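You operate a simulated robot arm through the tools that you are given. There is no shell and no other tool.

You are at the controls of a simulated robot arm. One attempt, no reset.

TASK
Vent the cap, couple the hose and pump the tank up to FULL.
Fine: at the oil unit, the yellow cap and the red-collar hose; the level ends inside the FULL band; then hose back from FILL to REST and cap sealed; no oil spilt.

Only the result counts: the job must be done as asked and must still hold three seconds after the hand-in. Knocking over, shifting, dropping, spilling or breaking anything else fails it. A push-on lid holds only when it is set on centred and level and pressed home; a screw cap is set on level and turned clockwise until tight.

THE ROBOT
A 6-joint arm with a two-finger parallel gripper, fixed in place. Base frame: the origin is at the foot of the arm, x ahead of it, y to its left, z up. Readings come in mm, degrees, newtons and seconds.
With the tool pointing down near the work surface it reaches from about 340 to 860 mm from the base axis. Its first joint turns from -115.0 to 115.0 degrees. Payload 3.43 kg.
The TCP is the grasp point between the finger pads, 34 mm short of the fingertips. In the tool frame z runs along the fingers and y along their closing line. The gripper opens to 128 mm. The fingers are 24 mm wide and 12 mm thick; the gripper's body (48 by 130 mm) begins 96 mm behind the TCP.
Orientation is told as [roll, pitch, yaw] about the base's x, y, z axes, in that order, counted from this pose: with the fingers straight down and closing along the base's y, the tool's x points along the base's -x, its y along +y and its z along -z.

THE INTERFACE
- The arm moves only by the tool drive_tool. Its argument "steps" is a list of rows, each a list of 7 numbers: the closure, from 0 (fully open) to 1 (shut), then the shift along the tool's x, y, z in mm, then the turn, a rotation vector about the tool's x, y, z in degrees. In form: [[grip, tx, ty, tz, rx, ry, rz], ...]. A call has 1 to 20 rows; each row is the pose to reach, as a shift and turn from the pose commanded when the call began, along the tool's axes at that moment. Each row takes 0.2 s and may step no farther than 50 mm and 8.6 degrees from the row before; otherwise, or with a gripper value out of range, the whole call is refused. A pose out of reach is approached as far as the arm can. The call stops where the force on the tool passes 90 N (or 10 N more than at its start, if that is more) or the arm is blocked; 0.2 s more then pass. Each finger travels about 108 mm/s and halts on what it meets, pressing with about 42 N; the grip force reading is that of the motor and also rises with nothing between the fingers. The clock runs only during rows and for 0.2 s after the last one: add rows that repeat a pose to give the fingers time. The reply holds the time, the measured pose of the TCP, the force on the tool along the base axes, the opening and the grip force, in the units named above and with some noise, with the torque about the TCP (base axes, N m) and any sound that the robot's microphone picked up.
- Cameras (640 x 400 px; columns grow to the right, rows downward): "scene" is fixed at [399, -652.4, 1695.9]; the picture's right is [1.00, -0.07, 0.00], its down [-0.04, -0.54, -0.84] and it looks along [0.05, 0.84, -0.54] (base axes); focal length 309 px, centre (320, 200). "wrist" rides on the gripper at [76, -11, -160] in the tool frame; the picture's right is [0.15, 0.99, 0.00], its down [-0.88, 0.13, -0.46] and it looks along [-0.45, 0.07, 0.89] (tool axes); focal length 234 px, centre (320, 200). There is no depth. A picture from a camera that has moved, and an enlarged one, comes with that camera's place and axes in the base frame and with its lens.
- get_image(camera): a new picture of that camera. It takes no simulated time.
- raise_lower(by): slides the trunk up (or, below 0, down) by that many mm; the arm rides with it, the base frame stays. It gives what a move gives, with no picture.
- enlarge(camera, box): a new picture of the part [left, top, right, bottom] of that camera's present view, enlarged. It takes no simulated time.
- hand_in(): hands the job in; it is judged then, once.

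Nothing tells you positions but the pictures and the camera data. Unless the task says otherwise, let go and move clear before handing in.

The tools are called after ">>>" as a command line: name --pt "numbers of a row" for each row, then --argument value for the rest, lists and objects as JSON in quotes. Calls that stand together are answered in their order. drive_tool: Moves the arm, as the interface text tells. Its arguments: {"type":"object","properties":{"steps":{"type":"array","items":{"type":"array","items":{"type":"number"}}}},"required":["steps"]} The other tools are called the same way: raise_lower (by) slides the trunk up or down; get_image (camera) takes a picture; enlarge (camera, box) takes an enlarged picture of a part of a camera's view; hand_in () hands the job in.

At the start:

```text
t: 0.0
ee_pos: [374.5, 393.5, 1418.3]
orientation: [0.0, 0.0, 0.1]
ft_force: [-0.4, 0.1, 0.0]
ft_torque: [-0.06, 0.04, 0.01]
opening: 128.0
grip_force: 0.1
trunk travel left (down, up): [-650.0, 140.0]
```

scene: 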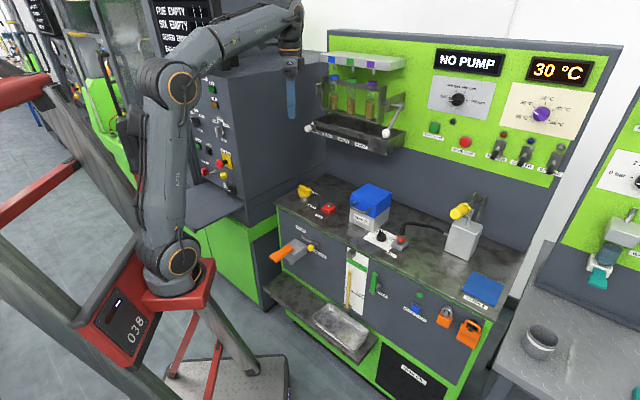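
wrist: 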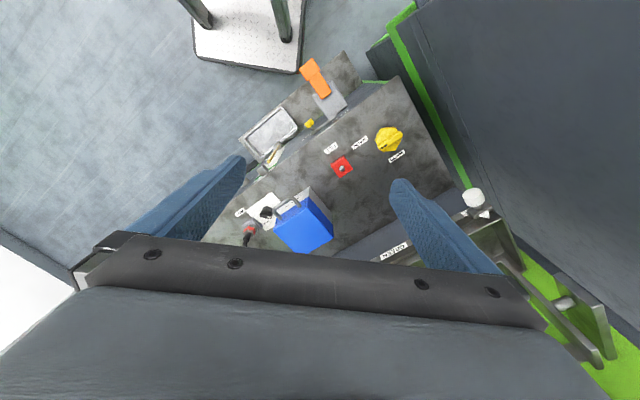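

I see a green and grey oil unit bench with a yellow cap, red collar, blue box and other parts. I'll enlarge several regions before I move anything.

>>> enlarge --camera "scene" --box '[260, 160, 420, 260]'

>>> enlarge --camera "scene" --box '[380, 180, 540, 280]'

>>> enlarge --camera "scene" --box '[260, 220, 420, 320]'

>>> enlarge --camera "scene" --box '[380, 260, 540, 360]'

>>> enlarge --camera "scene" --box '[420, 40, 620, 165]'

>>> enlarge --camera "scene" --box '[290, 40, 450, 140]'

>>> enlarge --camera "wrist" --box '[220, 80, 460, 260]'

>>> enlarge --camera "scene" --box '[120, 0, 280, 100]'

```text
4.00 times, centred on (340, 210) of scene
camera zoom: at [399.0, -652.4, 1695.9], right [1.0, -0.07, 0.0], down [-0.04, -0.54, -0.84], along [0.05, 0.84, -0.54], focal length 1235 px, centre (240, 160)
```

zoom: 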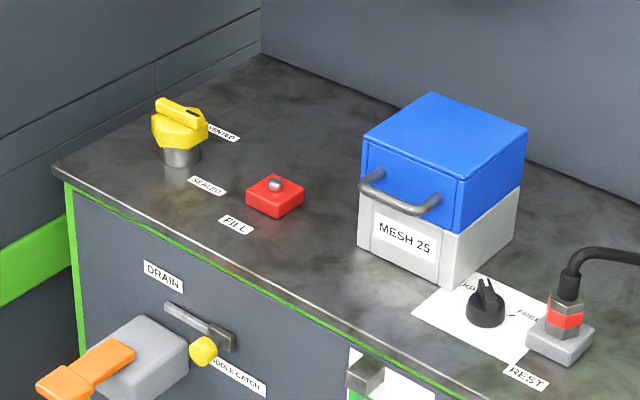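

```text
4.00 times, centred on (460, 230) of scene
camera zoom: at [399.0, -652.4, 1695.9], right [1.0, -0.07, 0.0], down [-0.04, -0.54, -0.84], along [0.05, 0.84, -0.54], focal length 1235 px, centre (-240, 80)
```

zoom: 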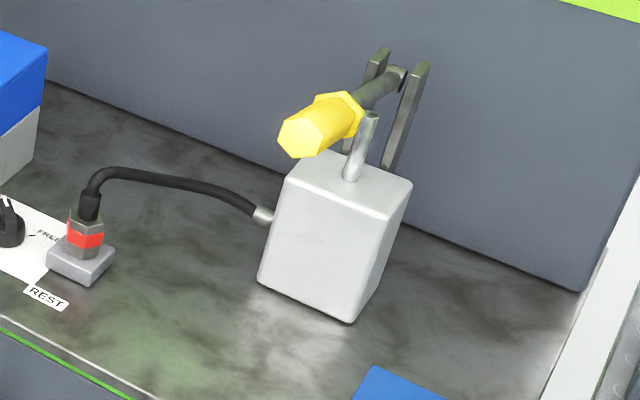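

```text
4.00 times, centred on (340, 270) of scene
camera zoom: at [399.0, -652.4, 1695.9], right [1.0, -0.07, 0.0], down [-0.04, -0.54, -0.84], along [0.05, 0.84, -0.54], focal length 1235 px, centre (240, -80)
```

zoom: 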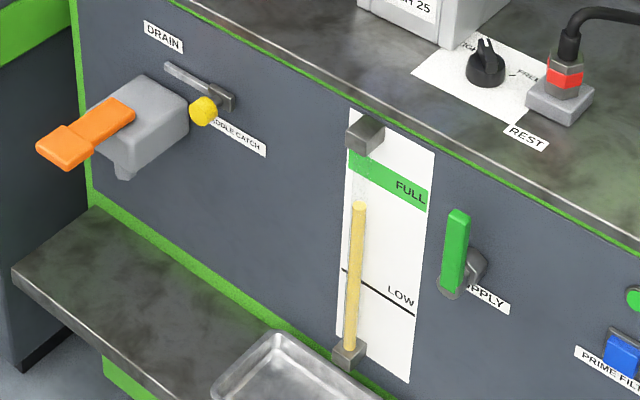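

```text
4.00 times, centred on (460, 310) of scene
camera zoom: at [399.0, -652.4, 1695.9], right [1.0, -0.07, 0.0], down [-0.04, -0.54, -0.84], along [0.05, 0.84, -0.54], focal length 1235 px, centre (-240, -240)
```

zoom: 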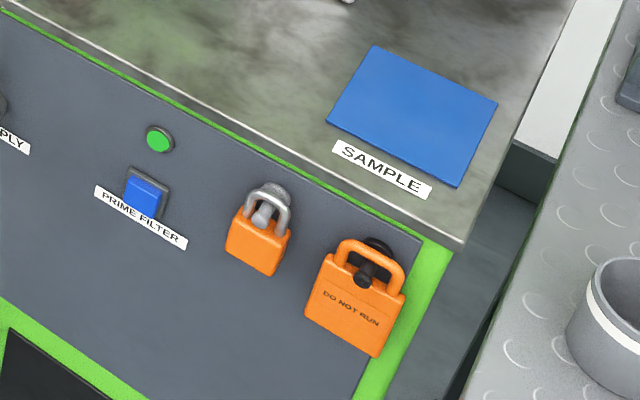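

```text
3.20 times, centred on (520, 102) of scene
camera zoom: at [399.0, -652.4, 1695.9], right [1.0, -0.07, 0.0], down [-0.04, -0.54, -0.84], along [0.05, 0.84, -0.54], focal length 988 px, centre (-320, 512)
```

zoom: 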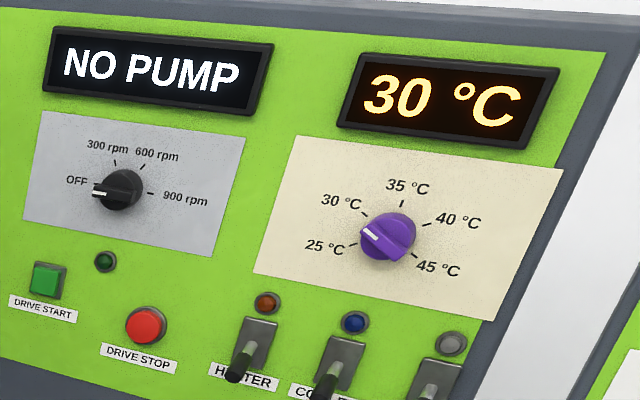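

```text
4.00 times, centred on (370, 90) of scene
camera zoom: at [399.0, -652.4, 1695.9], right [1.0, -0.07, 0.0], down [-0.04, -0.54, -0.84], along [0.05, 0.84, -0.54], focal length 1235 px, centre (120, 640)
```

zoom: 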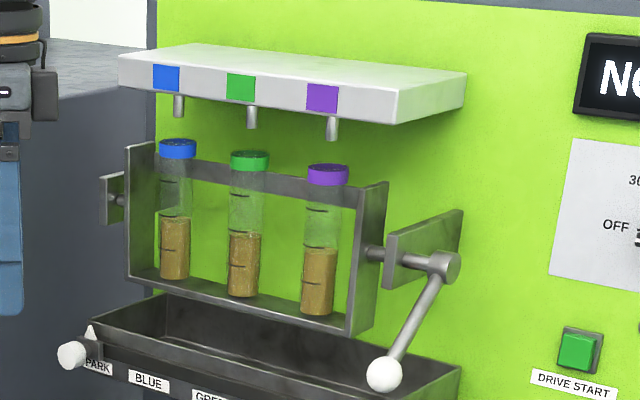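

```text
2.22 times, centred on (340, 170) of wrist
camera zoom: at [299.4, 382.6, 1576.4], right [-0.15, 0.99, 0.0], down [0.88, 0.13, 0.46], along [0.45, 0.07, -0.89], focal length 520 px, centre (276, 267)
```

zoom: 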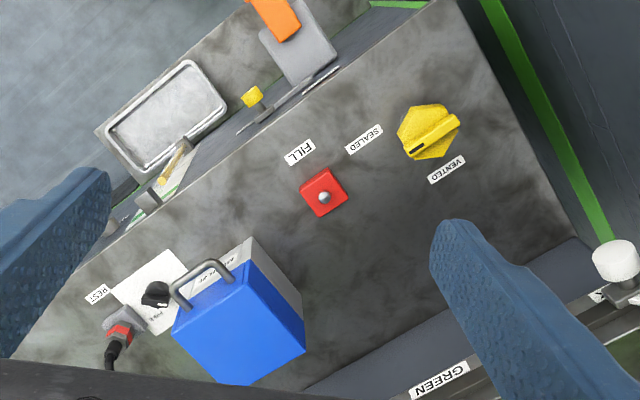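

```text
4.00 times, centred on (200, 50) of scene
camera zoom: at [399.0, -652.4, 1695.9], right [1.0, -0.07, 0.0], down [-0.04, -0.54, -0.84], along [0.05, 0.84, -0.54], focal length 1235 px, centre (800, 800)
```

zoom: 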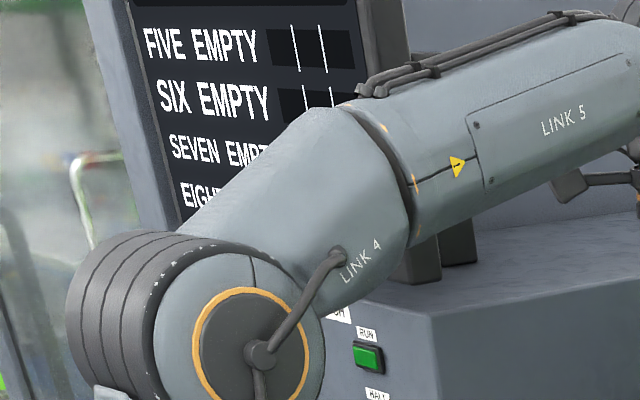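

The bench top lies around z≈900, with the cap near (410, 583, 955). Next I'll look closer at the labels by the black knob, the hose rest, the cap and the level gauge.

>>> enlarge --camera "scene" --box '[355, 220, 419, 260]'

>>> enlarge --camera "scene" --box '[290, 175, 354, 215]'

>>> enlarge --camera "wrist" --box '[230, 180, 326, 240]'

>>> enlarge --camera "wrist" --box '[320, 110, 416, 170]'

>>> enlarge --camera "scene" --box '[340, 240, 404, 280]'

>>> enlarge --camera "scene" --box '[430, 180, 494, 220]'

>>> enlarge --camera "scene" --box '[120, 100, 280, 200]'

>>> enlarge --camera "scene" --box '[480, 120, 576, 180]'

>>> enlarge --camera "scene" --box '[380, 330, 476, 390]'

```text
10.00 times, centred on (387, 240) of scene
camera zoom: at [399.0, -652.4, 1695.9], right [1.0, -0.07, 0.0], down [-0.04, -0.54, -0.84], along [0.05, 0.84, -0.54], focal length 3088 px, centre (-350, -200)
```

zoom: 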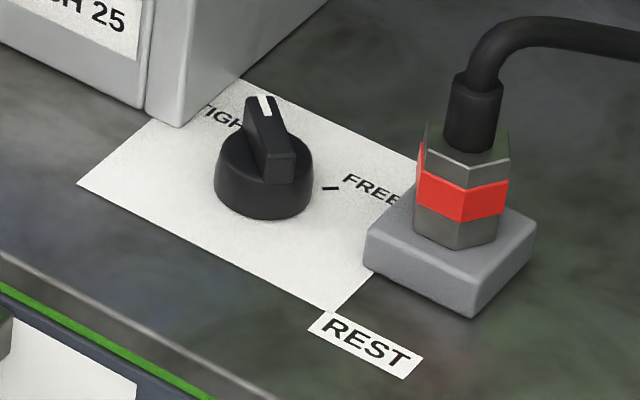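

```text
10.00 times, centred on (322, 195) of scene
camera zoom: at [399.0, -652.4, 1695.9], right [1.0, -0.07, 0.0], down [-0.04, -0.54, -0.84], along [0.05, 0.84, -0.54], focal length 3088 px, centre (300, 250)
```

zoom: 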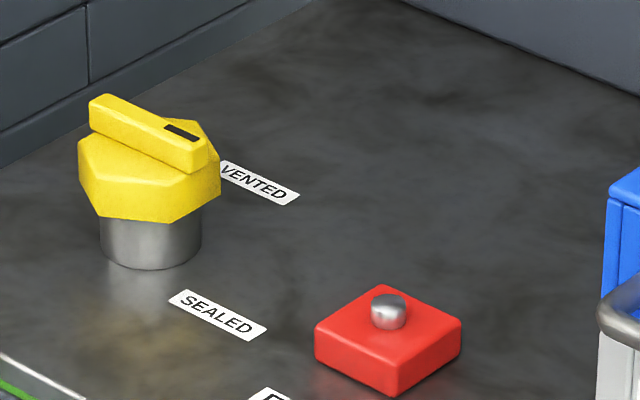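

```text
6.67 times, centred on (278, 210) of wrist
camera zoom: at [299.4, 382.6, 1576.4], right [-0.15, 0.99, 0.0], down [0.88, 0.13, 0.46], along [0.45, 0.07, -0.89], focal length 1561 px, centre (600, 133)
```

zoom: 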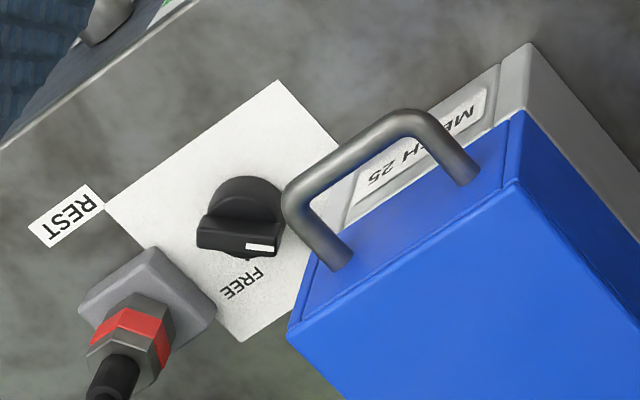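

```text
6.67 times, centred on (368, 140) of wrist
camera zoom: at [299.4, 382.6, 1576.4], right [-0.15, 0.99, 0.0], down [0.88, 0.13, 0.46], along [0.45, 0.07, -0.89], focal length 1561 px, centre (0, 600)
```

zoom: 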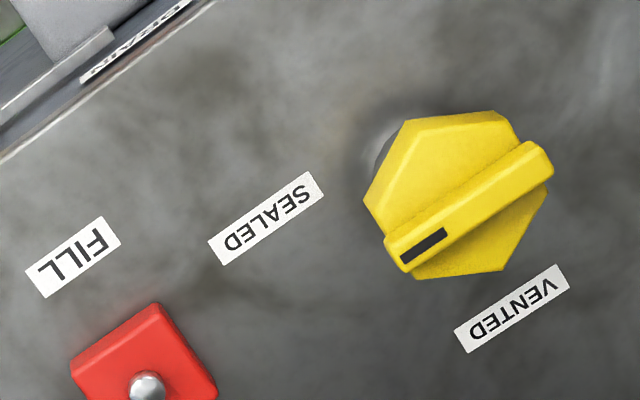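

```text
10.00 times, centred on (372, 260) of scene
camera zoom: at [399.0, -652.4, 1695.9], right [1.0, -0.07, 0.0], down [-0.04, -0.54, -0.84], along [0.05, 0.84, -0.54], focal length 3088 px, centre (-200, -400)
```

zoom: 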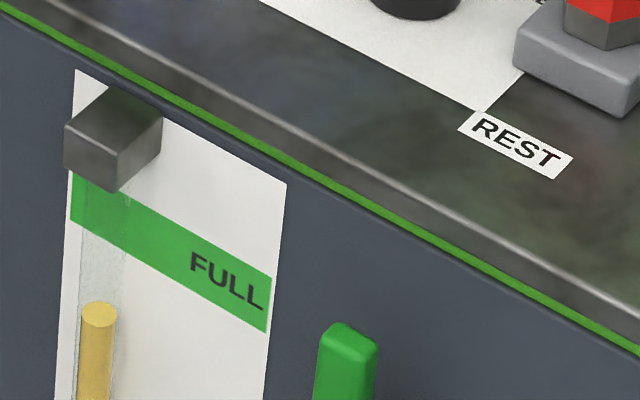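

```text
10.00 times, centred on (462, 200) of scene
camera zoom: at [399.0, -652.4, 1695.9], right [1.0, -0.07, 0.0], down [-0.04, -0.54, -0.84], along [0.05, 0.84, -0.54], focal length 3088 px, centre (-1100, 200)
```

zoom: 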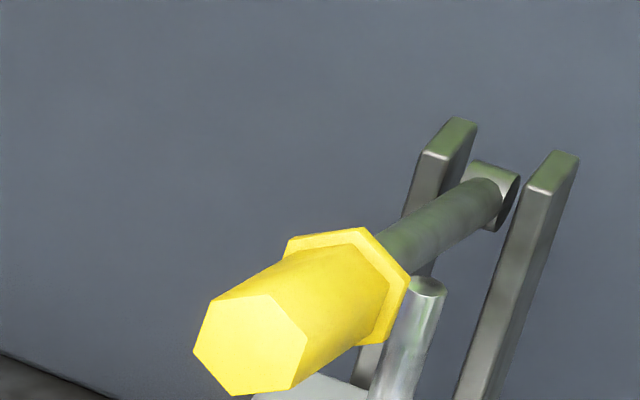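

```text
4.00 times, centred on (200, 150) of scene
camera zoom: at [399.0, -652.4, 1695.9], right [1.0, -0.07, 0.0], down [-0.04, -0.54, -0.84], along [0.05, 0.84, -0.54], focal length 1235 px, centre (800, 400)
```

zoom: 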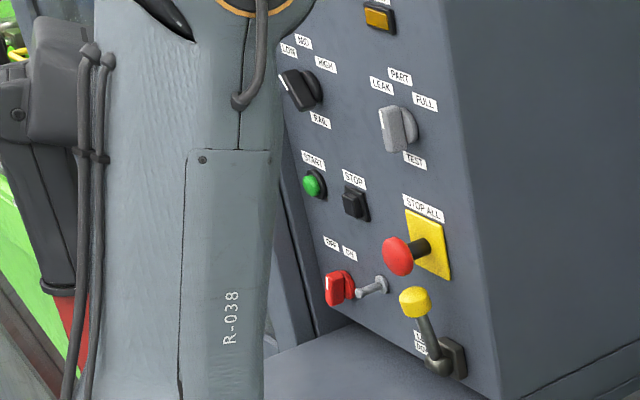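

```text
6.67 times, centred on (528, 150) of scene
camera zoom: at [399.0, -652.4, 1695.9], right [1.0, -0.07, 0.0], down [-0.04, -0.54, -0.84], along [0.05, 0.84, -0.54], focal length 2058 px, centre (-1067, 533)
```

zoom: 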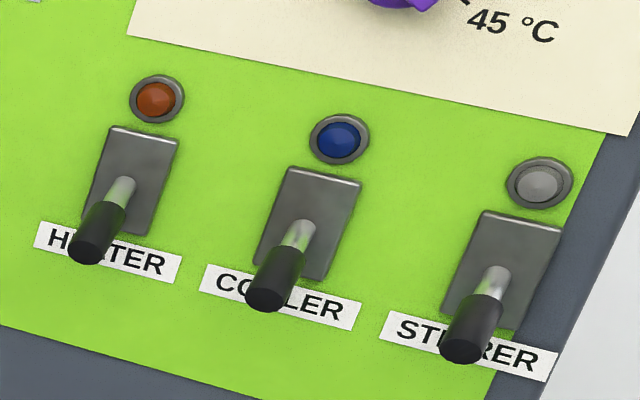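

```text
6.67 times, centred on (428, 360) of scene
camera zoom: at [399.0, -652.4, 1695.9], right [1.0, -0.07, 0.0], down [-0.04, -0.54, -0.84], along [0.05, 0.84, -0.54], focal length 2058 px, centre (-400, -867)
```

zoom: 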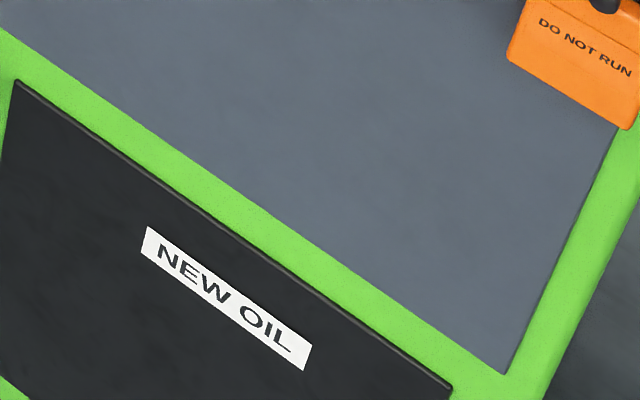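

The bench is turned about -44°. The cap, FILL nipple and REST collar come out near (410,583), (511,480) and (762,224), and the hand-pump lever has a yellow grip near (814,12,1200). I'll turn the gripper to line up with the bench and look again.

>>> drive_tool --pt "0 0 0 0 0 0 -8" --pt "0 0 0 0 0 0 -16" --pt "0 0 0 0 0 0 -24" --pt "0 0 0 0 0 0 -32" --pt "0 0 0 0 0 0 -40" --pt "0 0 0 0 0 0 -46" --pt "0 0 0 0 0 0 -46"

>>> get_image --camera "wrist"

>>> get_image --camera "scene"

```text
t: 1.6
ee_pos: [374.9, 394.1, 1418.8]
orientation: [-0.1, -0.1, 46.1]
ft_force: [-0.5, 0.3, -1.0]
ft_torque: [-0.01, 0.03, -0.01]
opening: 127.9
grip_force: 0.1
trunk travel left (down, up): [-650.0, 140.0]
```

```text
taken
camera wrist: at [331.0, 331.7, 1576.5], right [-0.81, 0.58, 0.0], down [0.52, 0.73, 0.46], along [0.26, 0.37, -0.89], focal length 234 px, centre (320, 200)
```

wrist: 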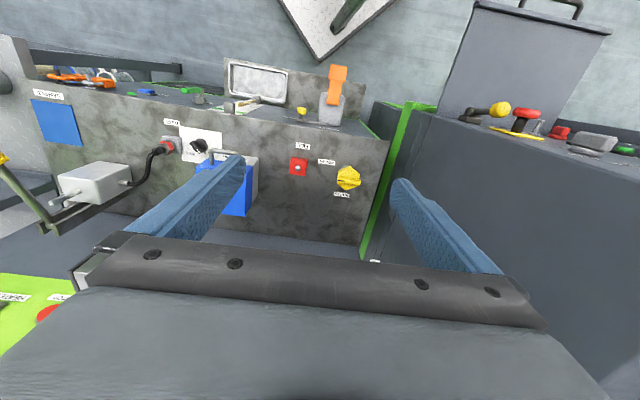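

```text
taken
```

scene: 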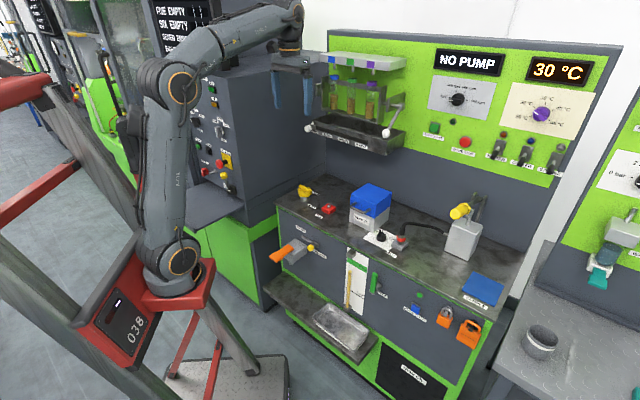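

The view is now bench-aligned, with the pump box at the left and the cap at the right. I'll enlarge each part for a second sighting to triangulate.

>>> enlarge --camera "wrist" --box '[0, 140, 160, 240]'

>>> enlarge --camera "wrist" --box '[270, 130, 398, 210]'

>>> enlarge --camera "wrist" --box '[130, 110, 258, 190]'

>>> enlarge --camera "wrist" --box '[200, 50, 360, 150]'

>>> enlarge --camera "wrist" --box '[20, 60, 180, 160]'

```text
4.00 times, centred on (80, 190) of wrist
camera zoom: at [331.0, 331.7, 1576.5], right [-0.81, 0.58, 0.0], down [0.52, 0.73, 0.46], along [0.26, 0.37, -0.89], focal length 937 px, centre (1280, 240)
```

zoom: 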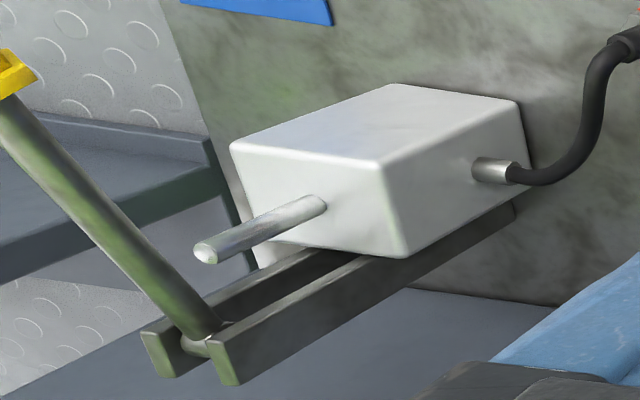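

```text
5.00 times, centred on (334, 170) of wrist
camera zoom: at [331.0, 331.7, 1576.5], right [-0.81, 0.58, 0.0], down [0.52, 0.73, 0.46], along [0.26, 0.37, -0.89], focal length 1171 px, centre (250, 350)
```

zoom: 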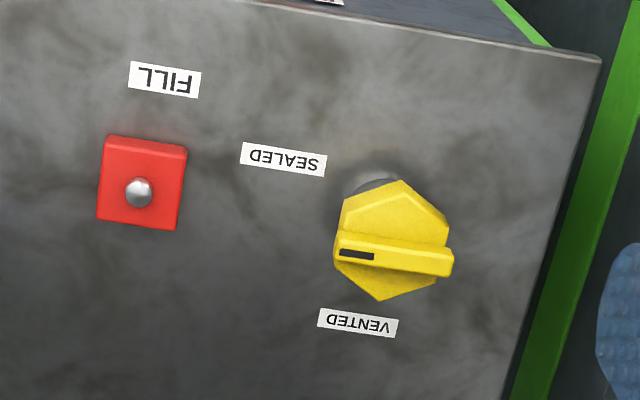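

```text
5.00 times, centred on (194, 150) of wrist
camera zoom: at [331.0, 331.7, 1576.5], right [-0.81, 0.58, 0.0], down [0.52, 0.73, 0.46], along [0.26, 0.37, -0.89], focal length 1171 px, centre (950, 450)
```

zoom: 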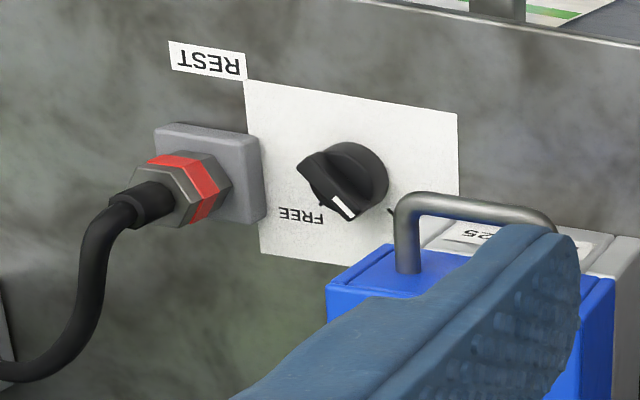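

```text
4.00 times, centred on (280, 100) of wrist
camera zoom: at [331.0, 331.7, 1576.5], right [-0.81, 0.58, 0.0], down [0.52, 0.73, 0.46], along [0.26, 0.37, -0.89], focal length 937 px, centre (480, 600)
```

zoom: 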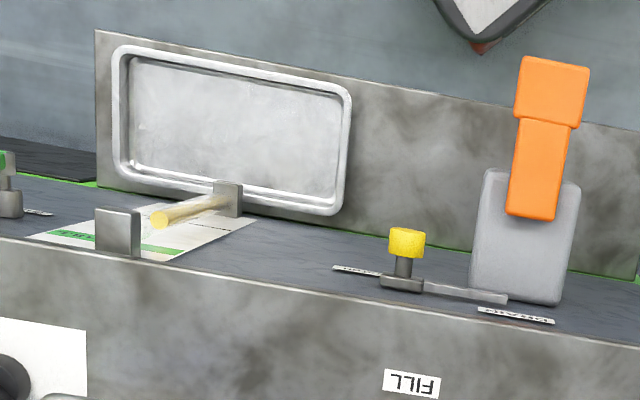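

```text
4.00 times, centred on (100, 110) of wrist
camera zoom: at [331.0, 331.7, 1576.5], right [-0.81, 0.58, 0.0], down [0.52, 0.73, 0.46], along [0.26, 0.37, -0.89], focal length 937 px, centre (1200, 560)
```

zoom: 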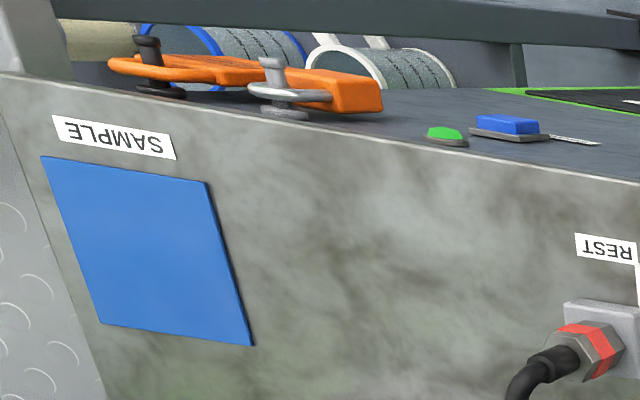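

The fixes agree between views: FILL nipple (511,479,939), cap bar top near z≈975 with its pointer along bench-right at SEALED, and VENTED 90° counter-clockwise. The trunk goes down next so the camera gets closer.

>>> raise_lower --by -250

>>> get_image --camera "wrist"

>>> get_image --camera "scene"

```text
t: 4.2
ee_pos: [374.4, 393.7, 1167.9]
orientation: [0.0, 0.0, 46.0]
ft_force: [0.2, -0.1, 0.4]
ft_torque: [0.03, 0.01, 0.02]
opening: 128.0
grip_force: 0.0
trunk travel left (down, up): [-400.0, 390.0]
```

```text
taken
camera wrist: at [330.6, 331.5, 1326.5], right [-0.81, 0.58, 0.0], down [0.52, 0.72, 0.46], along [0.27, 0.37, -0.89], focal length 234 px, centre (320, 200)
```

wrist: 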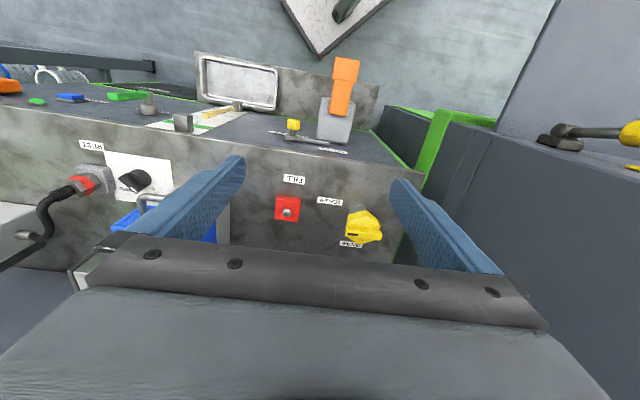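

```text
taken
```

scene: 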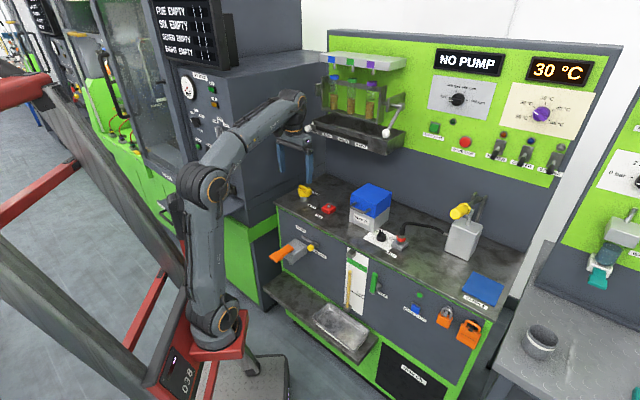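

The arm now stands lower in front of the bench. The tube-rack tray above the cap (ball knob near (432,663,1224)) could get in the way, so I'll check the gripper's length and the rack's clearance.

>>> enlarge --camera "scene" --box '[240, 80, 368, 200]'

>>> enlarge --camera "wrist" --box '[260, 160, 420, 260]'

>>> enlarge --camera "wrist" --box '[0, 60, 260, 220]'

```text
3.33 times, centred on (304, 140) of scene
camera zoom: at [399.0, -652.4, 1695.9], right [1.0, -0.07, 0.0], down [-0.04, -0.54, -0.84], along [0.05, 0.84, -0.54], focal length 1029 px, centre (373, 400)
```

zoom: 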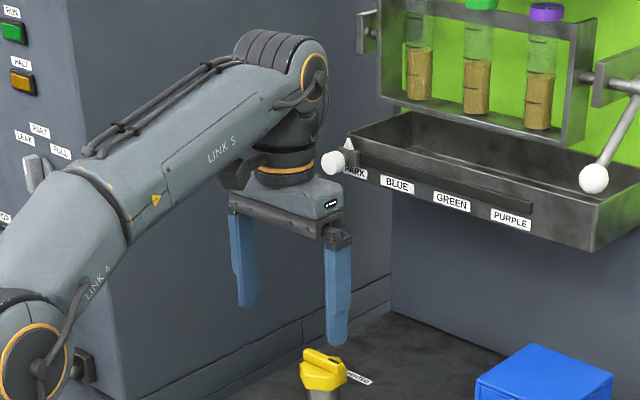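

```text
4.00 times, centred on (340, 210) of wrist
camera zoom: at [330.6, 331.5, 1326.5], right [-0.81, 0.58, 0.0], down [0.52, 0.72, 0.46], along [0.27, 0.37, -0.89], focal length 937 px, centre (240, 160)
```

zoom: 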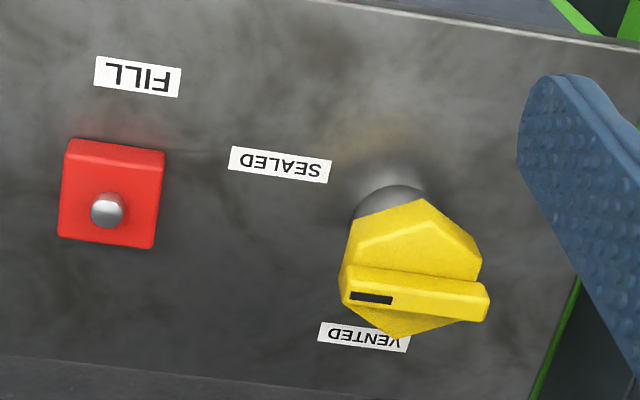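

```text
2.46 times, centred on (130, 140) of wrist
camera zoom: at [330.6, 331.5, 1326.5], right [-0.81, 0.58, 0.0], down [0.52, 0.72, 0.46], along [0.27, 0.37, -0.89], focal length 576 px, centre (788, 348)
```

zoom: 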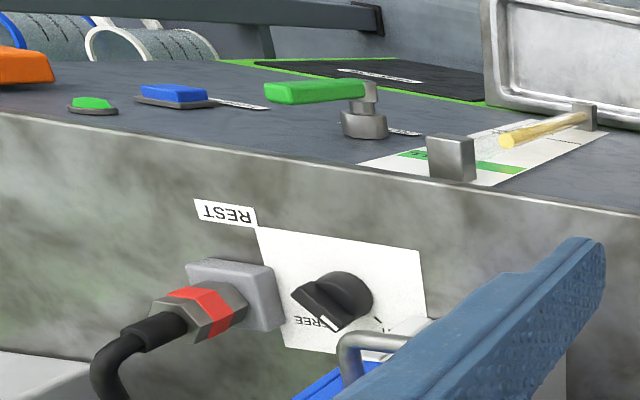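

The gripper body should fit under the rack ball, provided I approach with the fingers across the bench and turn only when low. Down another 100 mm with the trunk, then over to the cap.

>>> raise_lower --by -100

>>> drive_tool --pt "0 -40 26 0 0 0 0" --pt "0 -80 52 0 0 0 0" --pt "0 -110 75 0 0 0 0" --pt "0 -130 88 0 0 0 0" --pt "0 -130 88 0 0 0 0"

>>> get_image --camera "wrist"

>>> get_image --camera "scene"

```text
t: 5.5
ee_pos: [374.6, 393.3, 1068.5]
orientation: [0.0, 0.1, 46.0]
ft_force: [0.3, -0.8, 0.2]
ft_torque: [-0.01, 0.01, 0.0]
opening: 128.2
grip_force: 0.0
trunk travel left (down, up): [-300.0, 490.0]
```

```text
t: 6.7
ee_pos: [399.6, 545.8, 1067.9]
orientation: [0.0, 0.0, 45.9]
ft_force: [-0.2, 0.0, 0.1]
ft_torque: [0.02, 0.02, -0.01]
opening: 127.9
grip_force: 0.0
trunk travel left (down, up): [-300.0, 490.0]
```

```text
taken
camera wrist: at [356.4, 484.8, 1226.8], right [-0.81, 0.58, 0.0], down [0.52, 0.72, 0.46], along [0.26, 0.37, -0.89], focal length 234 px, centre (320, 200)
```

wrist: 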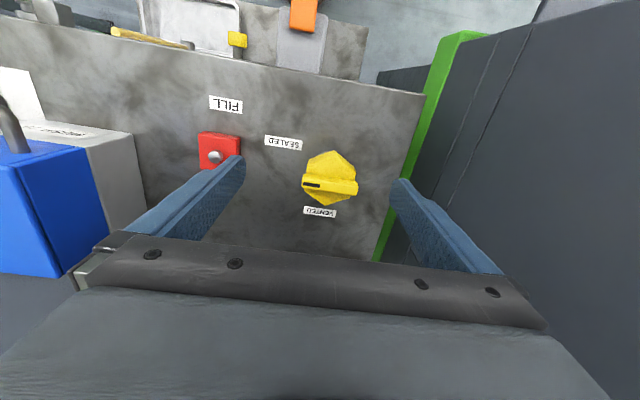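

```text
taken
```

scene: 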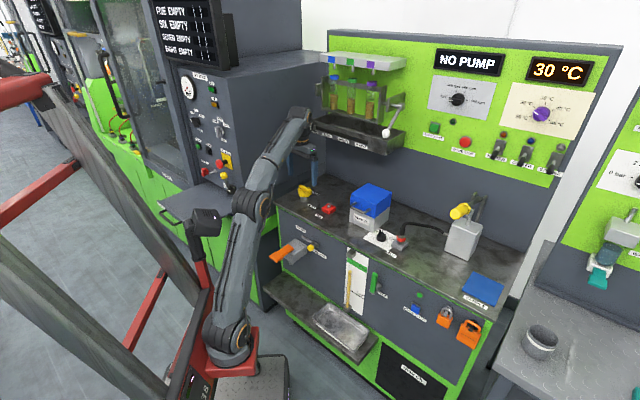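

The gripper is near the cap and clear of everything so far. I'll enlarge to refine the cap geometry and check the clearance to the rack.

>>> enlarge --camera "wrist" --box '[264, 120, 392, 240]'

>>> enlarge --camera "scene" --box '[240, 95, 368, 215]'

>>> enlarge --camera "wrist" --box '[180, 80, 280, 180]'

```text
3.33 times, centred on (328, 180) of wrist
camera zoom: at [356.4, 484.8, 1226.8], right [-0.81, 0.58, 0.0], down [0.52, 0.72, 0.46], along [0.26, 0.37, -0.89], focal length 781 px, centre (293, 267)
```

zoom: 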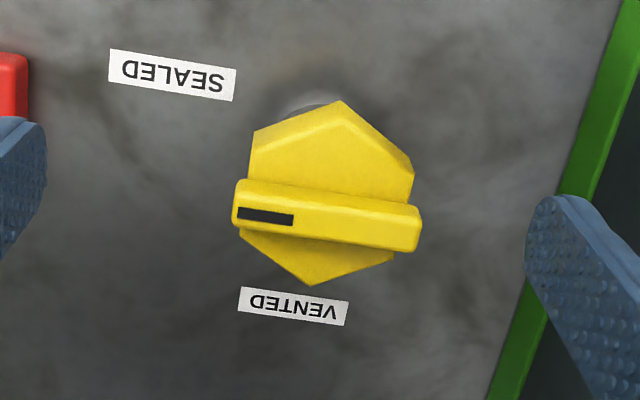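

```text
3.33 times, centred on (304, 155) of scene
camera zoom: at [399.0, -652.4, 1695.9], right [1.0, -0.07, 0.0], down [-0.04, -0.54, -0.84], along [0.05, 0.84, -0.54], focal length 1029 px, centre (373, 350)
```

zoom: 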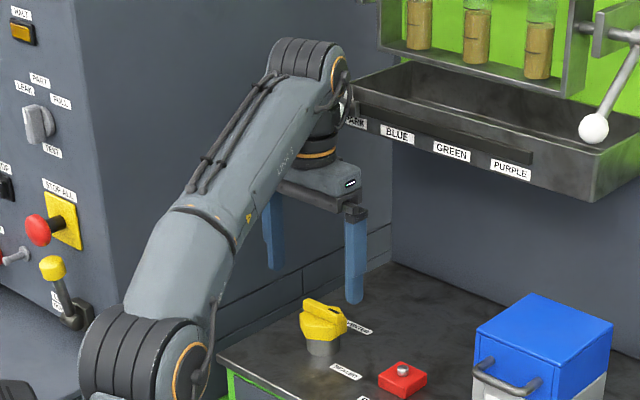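

```text
4.00 times, centred on (230, 130) of wrist
camera zoom: at [356.4, 484.8, 1226.8], right [-0.81, 0.58, 0.0], down [0.52, 0.72, 0.46], along [0.26, 0.37, -0.89], focal length 937 px, centre (680, 480)
```

zoom: 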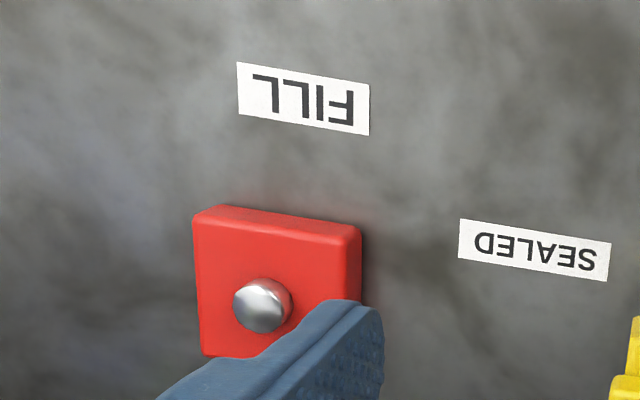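

Cap centre is about (410.5, 583.5), bar angle about -43°, bar top near z≈976. A stronger enlargement of the cap should give the bar and hex heights.

>>> enlarge --camera "scene" --box '[292, 180, 324, 204]'

>>> enlarge --camera "scene" --box '[300, 105, 348, 141]'

```text
16.00 times, centred on (308, 192) of scene
camera zoom: at [399.0, -652.4, 1695.9], right [1.0, -0.07, 0.0], down [-0.04, -0.54, -0.84], along [0.05, 0.84, -0.54], focal length 4940 px, centre (512, 328)
```

zoom: 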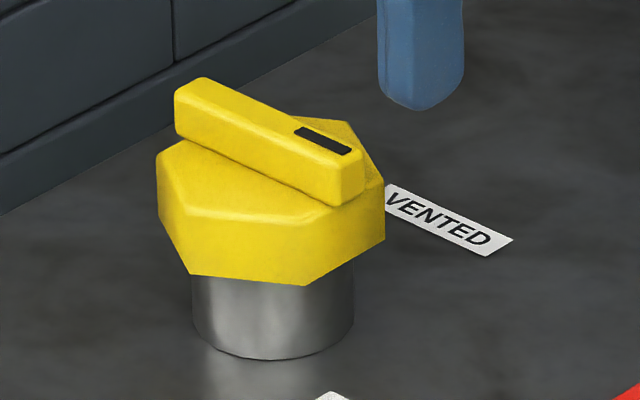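

```text
11.11 times, centred on (324, 123) of scene
camera zoom: at [399.0, -652.4, 1695.9], right [1.0, -0.07, 0.0], down [-0.04, -0.54, -0.84], along [0.05, 0.84, -0.54], focal length 3431 px, centre (276, 1056)
```

zoom: 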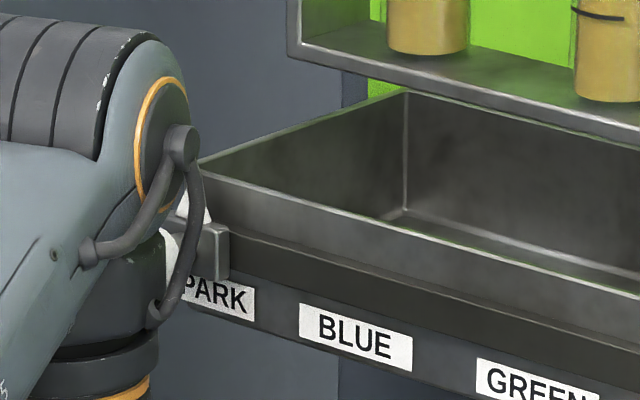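

The vertical approach leaves about 15 mm to the rack's ball knob, which is enough. I'll centre over the cap, come down to TCP z≈1022, then turn to bring the fingers across the bar.

>>> drive_tool --pt "0 -17 9 0 0 0 0" --pt "0 -34.7 18.4 0 0 0 0" --pt "0 -34.7 18.4 23 0 0 0" --pt "0 -34.7 18.4 46 0 0 0" --pt "0 -34.7 18.4 46 0 0 0"

>>> enlarge --camera "scene" --box '[260, 95, 388, 215]'

>>> get_image --camera "wrist"

```text
t: 7.9
ee_pos: [414.1, 585.1, 1020.9]
orientation: [-0.1, 0.1, 46.0]
ft_force: [0.6, 0.9, -0.4]
ft_torque: [-0.02, -0.06, -0.05]
opening: 128.0
grip_force: 0.1
out of reach, approached as far as the arm can: row 2
trunk travel left (down, up): [-300.0, 490.0]
```

```text
3.33 times, centred on (324, 155) of scene
camera zoom: at [399.0, -652.4, 1695.9], right [1.0, -0.07, 0.0], down [-0.04, -0.54, -0.84], along [0.05, 0.84, -0.54], focal length 1029 px, centre (307, 350)
```

zoom: 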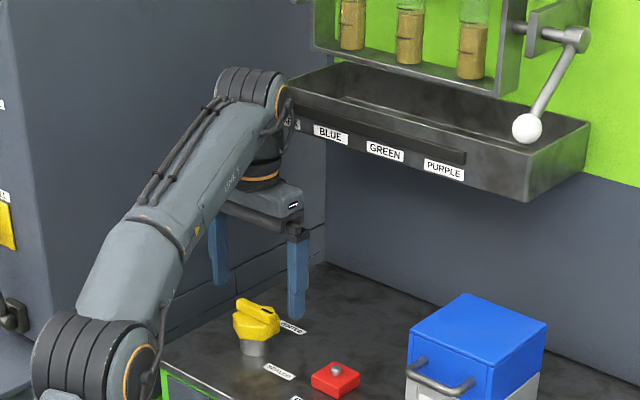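

```text
taken
camera wrist: at [369.6, 523.3, 1180.4], right [-0.81, 0.58, 0.0], down [0.52, 0.72, 0.46], along [0.27, 0.37, -0.89], focal length 234 px, centre (320, 200)
```

wrist: 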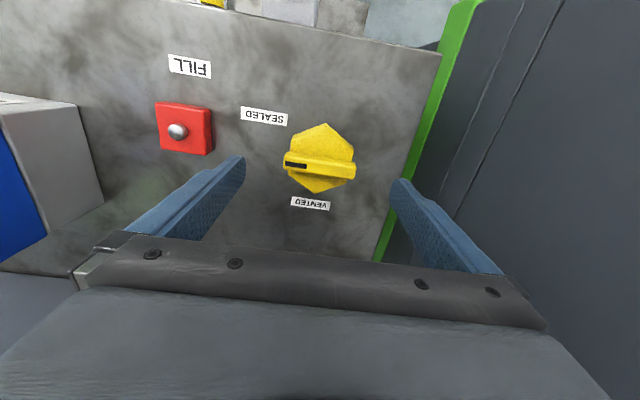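

That move ended a few mm off the requested spot, so I'll hold still a moment and read again.

>>> drive_tool --pt "0 0 0 0 0 0 0" --pt "0 0 0 0 0 0 0"

>>> enlarge --camera "wrist" --box '[256, 110, 384, 230]'

```text
t: 8.5
ee_pos: [414.2, 584.8, 1022.4]
orientation: [0.0, -0.1, 46.0]
ft_force: [0.6, -0.3, -0.4]
ft_torque: [-0.02, -0.01, 0.0]
opening: 128.0
grip_force: 0.0
trunk travel left (down, up): [-300.0, 490.0]
```

```text
3.33 times, centred on (320, 170) of wrist
camera zoom: at [369.6, 523.4, 1180.4], right [-0.81, 0.58, 0.0], down [0.52, 0.72, 0.46], along [0.26, 0.37, -0.89], focal length 781 px, centre (320, 300)
```

zoom: 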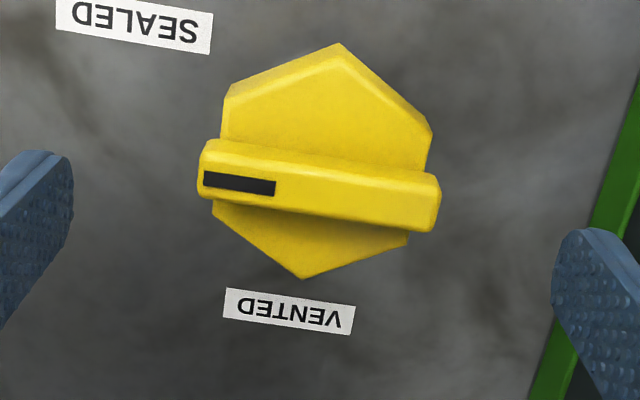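

The cap centre refines to about (410.7, 582.5) with the bar at -42.4°. I'll centre and turn the gripper by 88° at this height, above the bar.

>>> drive_tool --pt "0 4 1.1 0 0 0 8" --pt "0 4 1.1 0 0 0 16" --pt "0 4 1.1 0 0 0 24" --pt "0 4 1.1 0 0 0 32" --pt "0 4 1.1 0 0 0 40" --pt "0 4 1.1 0 0 0 48" --pt "0 4 1.1 0 0 0 56" --pt "0 4 1.1 0 0 0 64" --pt "0 4 1.1 0 0 0 72" --pt "0 4 1.1 0 0 0 80" --pt "0 4 1.1 0 0 0 88.4" --pt "0 4 1.1 0 0 0 88.4"

>>> get_image --camera "wrist"

>>> enlarge --camera "scene" --box '[260, 95, 388, 215]'

```text
t: 11.1
ee_pos: [408.3, 584.4, 1021.0]
orientation: [0.0, 0.0, -42.5]
ft_force: [0.0, -0.1, -0.4]
ft_torque: [-0.01, -0.01, -0.01]
opening: 128.0
grip_force: 0.0
trunk travel left (down, up): [-300.0, 490.0]
```

```text
taken
camera wrist: at [345.9, 627.3, 1180.1], right [0.56, 0.83, 0.0], down [0.74, -0.5, 0.46], along [0.38, -0.26, -0.89], focal length 234 px, centre (320, 200)
```

wrist: 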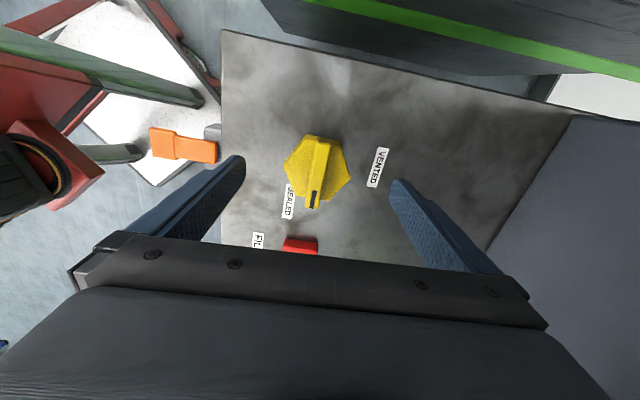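

```text
3.33 times, centred on (324, 155) of scene
camera zoom: at [399.0, -652.4, 1695.9], right [1.0, -0.07, 0.0], down [-0.04, -0.54, -0.84], along [0.05, 0.84, -0.54], focal length 1029 px, centre (307, 350)
```

zoom: 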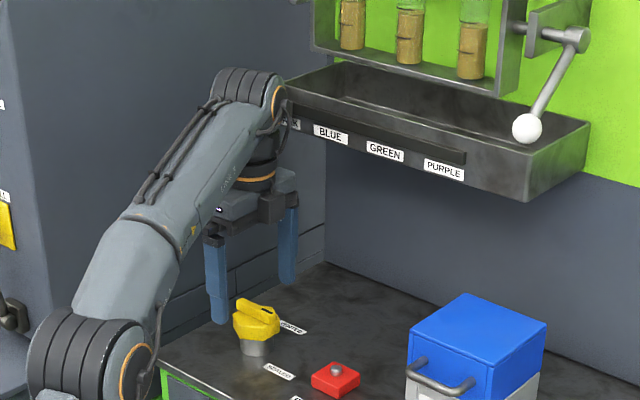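

The gripper is turned across the bar with nothing touched. I'll enlarge to check the centring.

>>> enlarge --camera "wrist" --box '[220, 120, 412, 240]'

```text
3.33 times, centred on (316, 180) of wrist
camera zoom: at [345.9, 627.3, 1180.1], right [0.56, 0.83, 0.0], down [0.74, -0.5, 0.46], along [0.38, -0.26, -0.89], focal length 781 px, centre (333, 267)
```

zoom: 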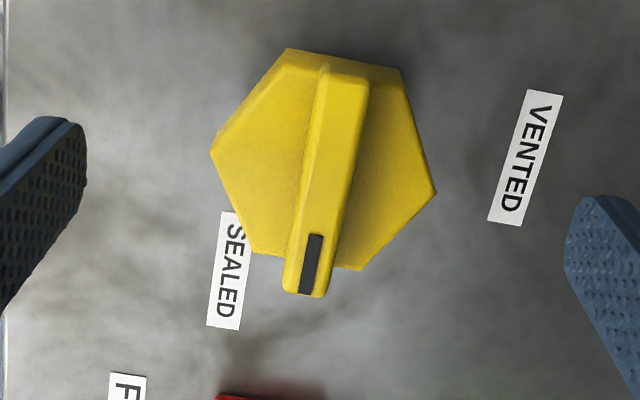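

The bar is centred between the fingers to within a millimetre or two. I'll lower gently until the fingertips sit beside it.

>>> drive_tool --pt "0 -3 0 6 0 0 0" --pt "0 -3 0 12 0 0 0" --pt "0 -3 0 18 0 0 0" --pt "0 -3 0 20 0 0 0" --pt "0 -3 0 20 0 0 0"

>>> enlarge --camera "scene" --box '[276, 160, 340, 210]'

>>> enlarge --camera "wrist" --box '[220, 120, 412, 240]'

```text
t: 12.3
ee_pos: [412.0, 582.1, 1001.0]
orientation: [0.0, 0.1, -42.4]
ft_force: [0.4, -1.0, 0.0]
ft_torque: [-0.01, 0.0, 0.02]
opening: 128.1
grip_force: 0.1
trunk travel left (down, up): [-300.0, 490.0]
```

```text
8.00 times, centred on (308, 185) of scene
camera zoom: at [399.0, -652.4, 1695.9], right [1.0, -0.07, 0.0], down [-0.04, -0.54, -0.84], along [0.05, 0.84, -0.54], focal length 2470 px, centre (416, 320)
```

zoom: 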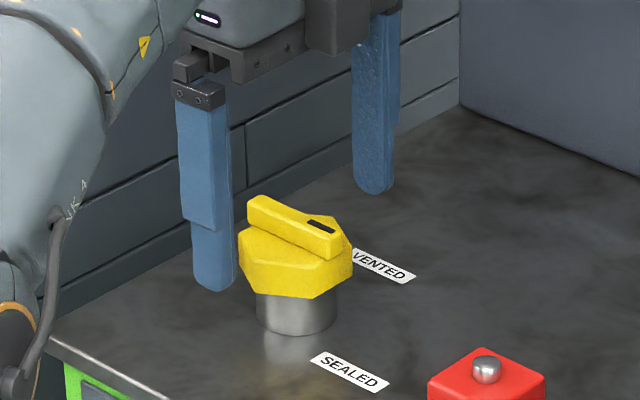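

```text
3.33 times, centred on (316, 180) of wrist
camera zoom: at [348.3, 625.4, 1159.6], right [0.56, 0.83, 0.0], down [0.74, -0.5, 0.46], along [0.38, -0.25, -0.89], focal length 781 px, centre (333, 267)
```

zoom: 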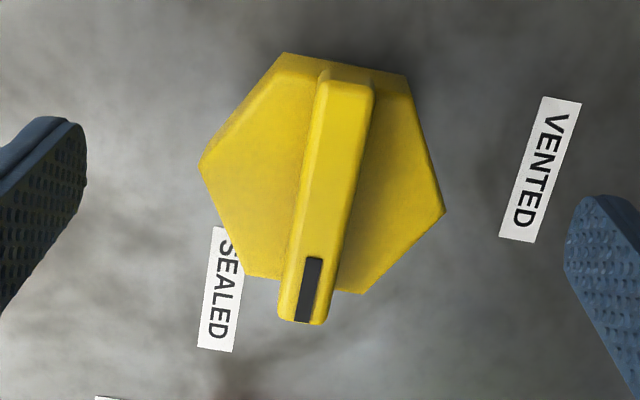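

The fingertips should now be near z≈967. I'll close partway and look at their height against the hex top before gripping.

>>> drive_tool --pt "0.4 0 0 0 0 0 0" --pt "0.68 0 0 0 0 0 0" --pt "0.68 0 0 0 0 0 0" --pt "0.68 0 0 0 0 0 0"

>>> enlarge --camera "scene" --box '[288, 165, 336, 203]'

>>> enlarge --camera "wrist" --box '[256, 120, 384, 200]'

```text
t: 13.3
ee_pos: [410.2, 578.8, 1001.7]
orientation: [-0.3, -0.1, -42.4]
ft_force: [-15.3, -32.7, -12.1]
ft_torque: [-1.25, 0.18, 0.0]
opening: 55.1
grip_force: 44.9
trunk travel left (down, up): [-300.0, 490.0]
```

```text
10.53 times, centred on (312, 184) of scene
camera zoom: at [399.0, -652.4, 1695.9], right [1.0, -0.07, 0.0], down [-0.04, -0.54, -0.84], along [0.05, 0.84, -0.54], focal length 3250 px, centre (404, 368)
```

zoom: 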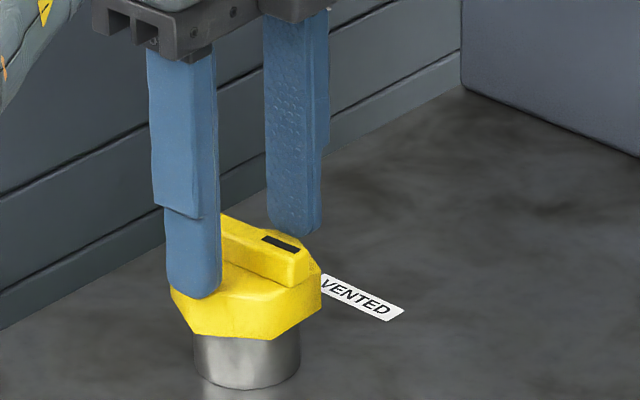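

```text
5.00 times, centred on (320, 160) of wrist
camera zoom: at [347.9, 623.9, 1159.5], right [0.56, 0.83, -0.01], down [0.74, -0.49, 0.46], along [0.38, -0.26, -0.89], focal length 1171 px, centre (320, 400)
```

zoom: 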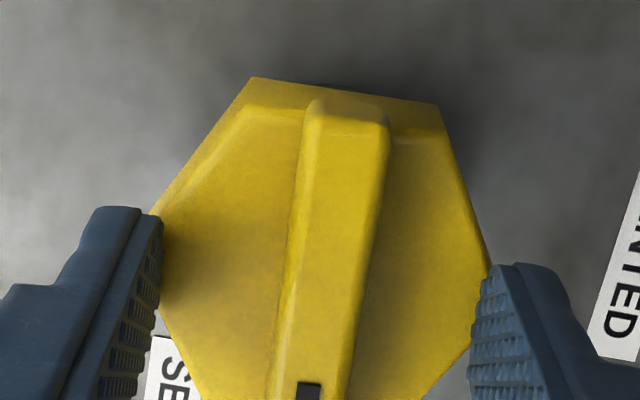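

The near fingertip met the hex corner at 55 mm opening, so the hex top is higher than I took it to be. I'll open again and raise about 8 mm.

>>> drive_tool --pt "0.4 0 0 0 0 0 0" --pt "0.4 0 0 0 0 0 0" --pt "0.4 0 0 -4 0 0 0" --pt "0.4 0 0 -8 0 0 0" --pt "0.4 0 0 -8 0 0 0"

>>> enlarge --camera "scene" --box '[288, 165, 336, 203]'

>>> enlarge --camera "wrist" --box '[240, 120, 400, 220]'

```text
t: 14.5
ee_pos: [410.1, 580.1, 1010.1]
orientation: [0.0, 0.1, -42.5]
ft_force: [0.4, 0.6, -0.2]
ft_torque: [0.02, 0.0, 0.03]
opening: 76.9
grip_force: 0.1
trunk travel left (down, up): [-300.0, 490.0]
```

```text
10.53 times, centred on (312, 184) of scene
camera zoom: at [399.0, -652.4, 1695.9], right [1.0, -0.07, 0.0], down [-0.04, -0.54, -0.84], along [0.05, 0.84, -0.54], focal length 3250 px, centre (404, 368)
```

zoom: 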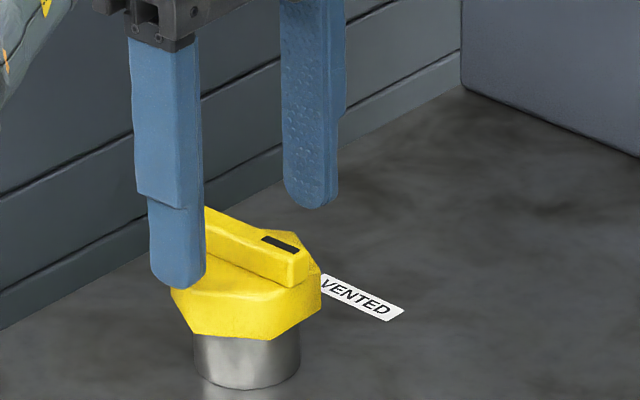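

```text
4.00 times, centred on (320, 170) of wrist
camera zoom: at [348.0, 624.9, 1168.4], right [0.56, 0.83, 0.0], down [0.74, -0.5, 0.46], along [0.38, -0.25, -0.89], focal length 937 px, centre (320, 320)
```

zoom: 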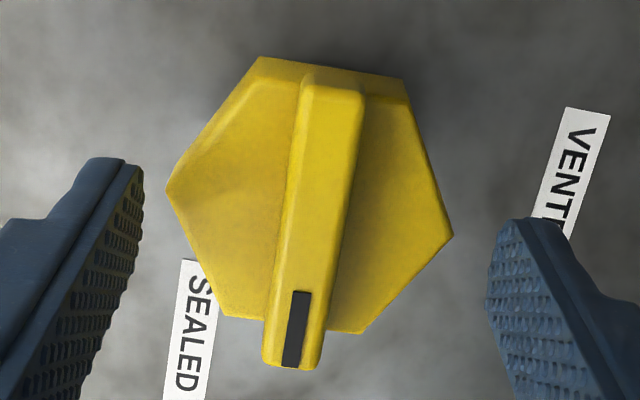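

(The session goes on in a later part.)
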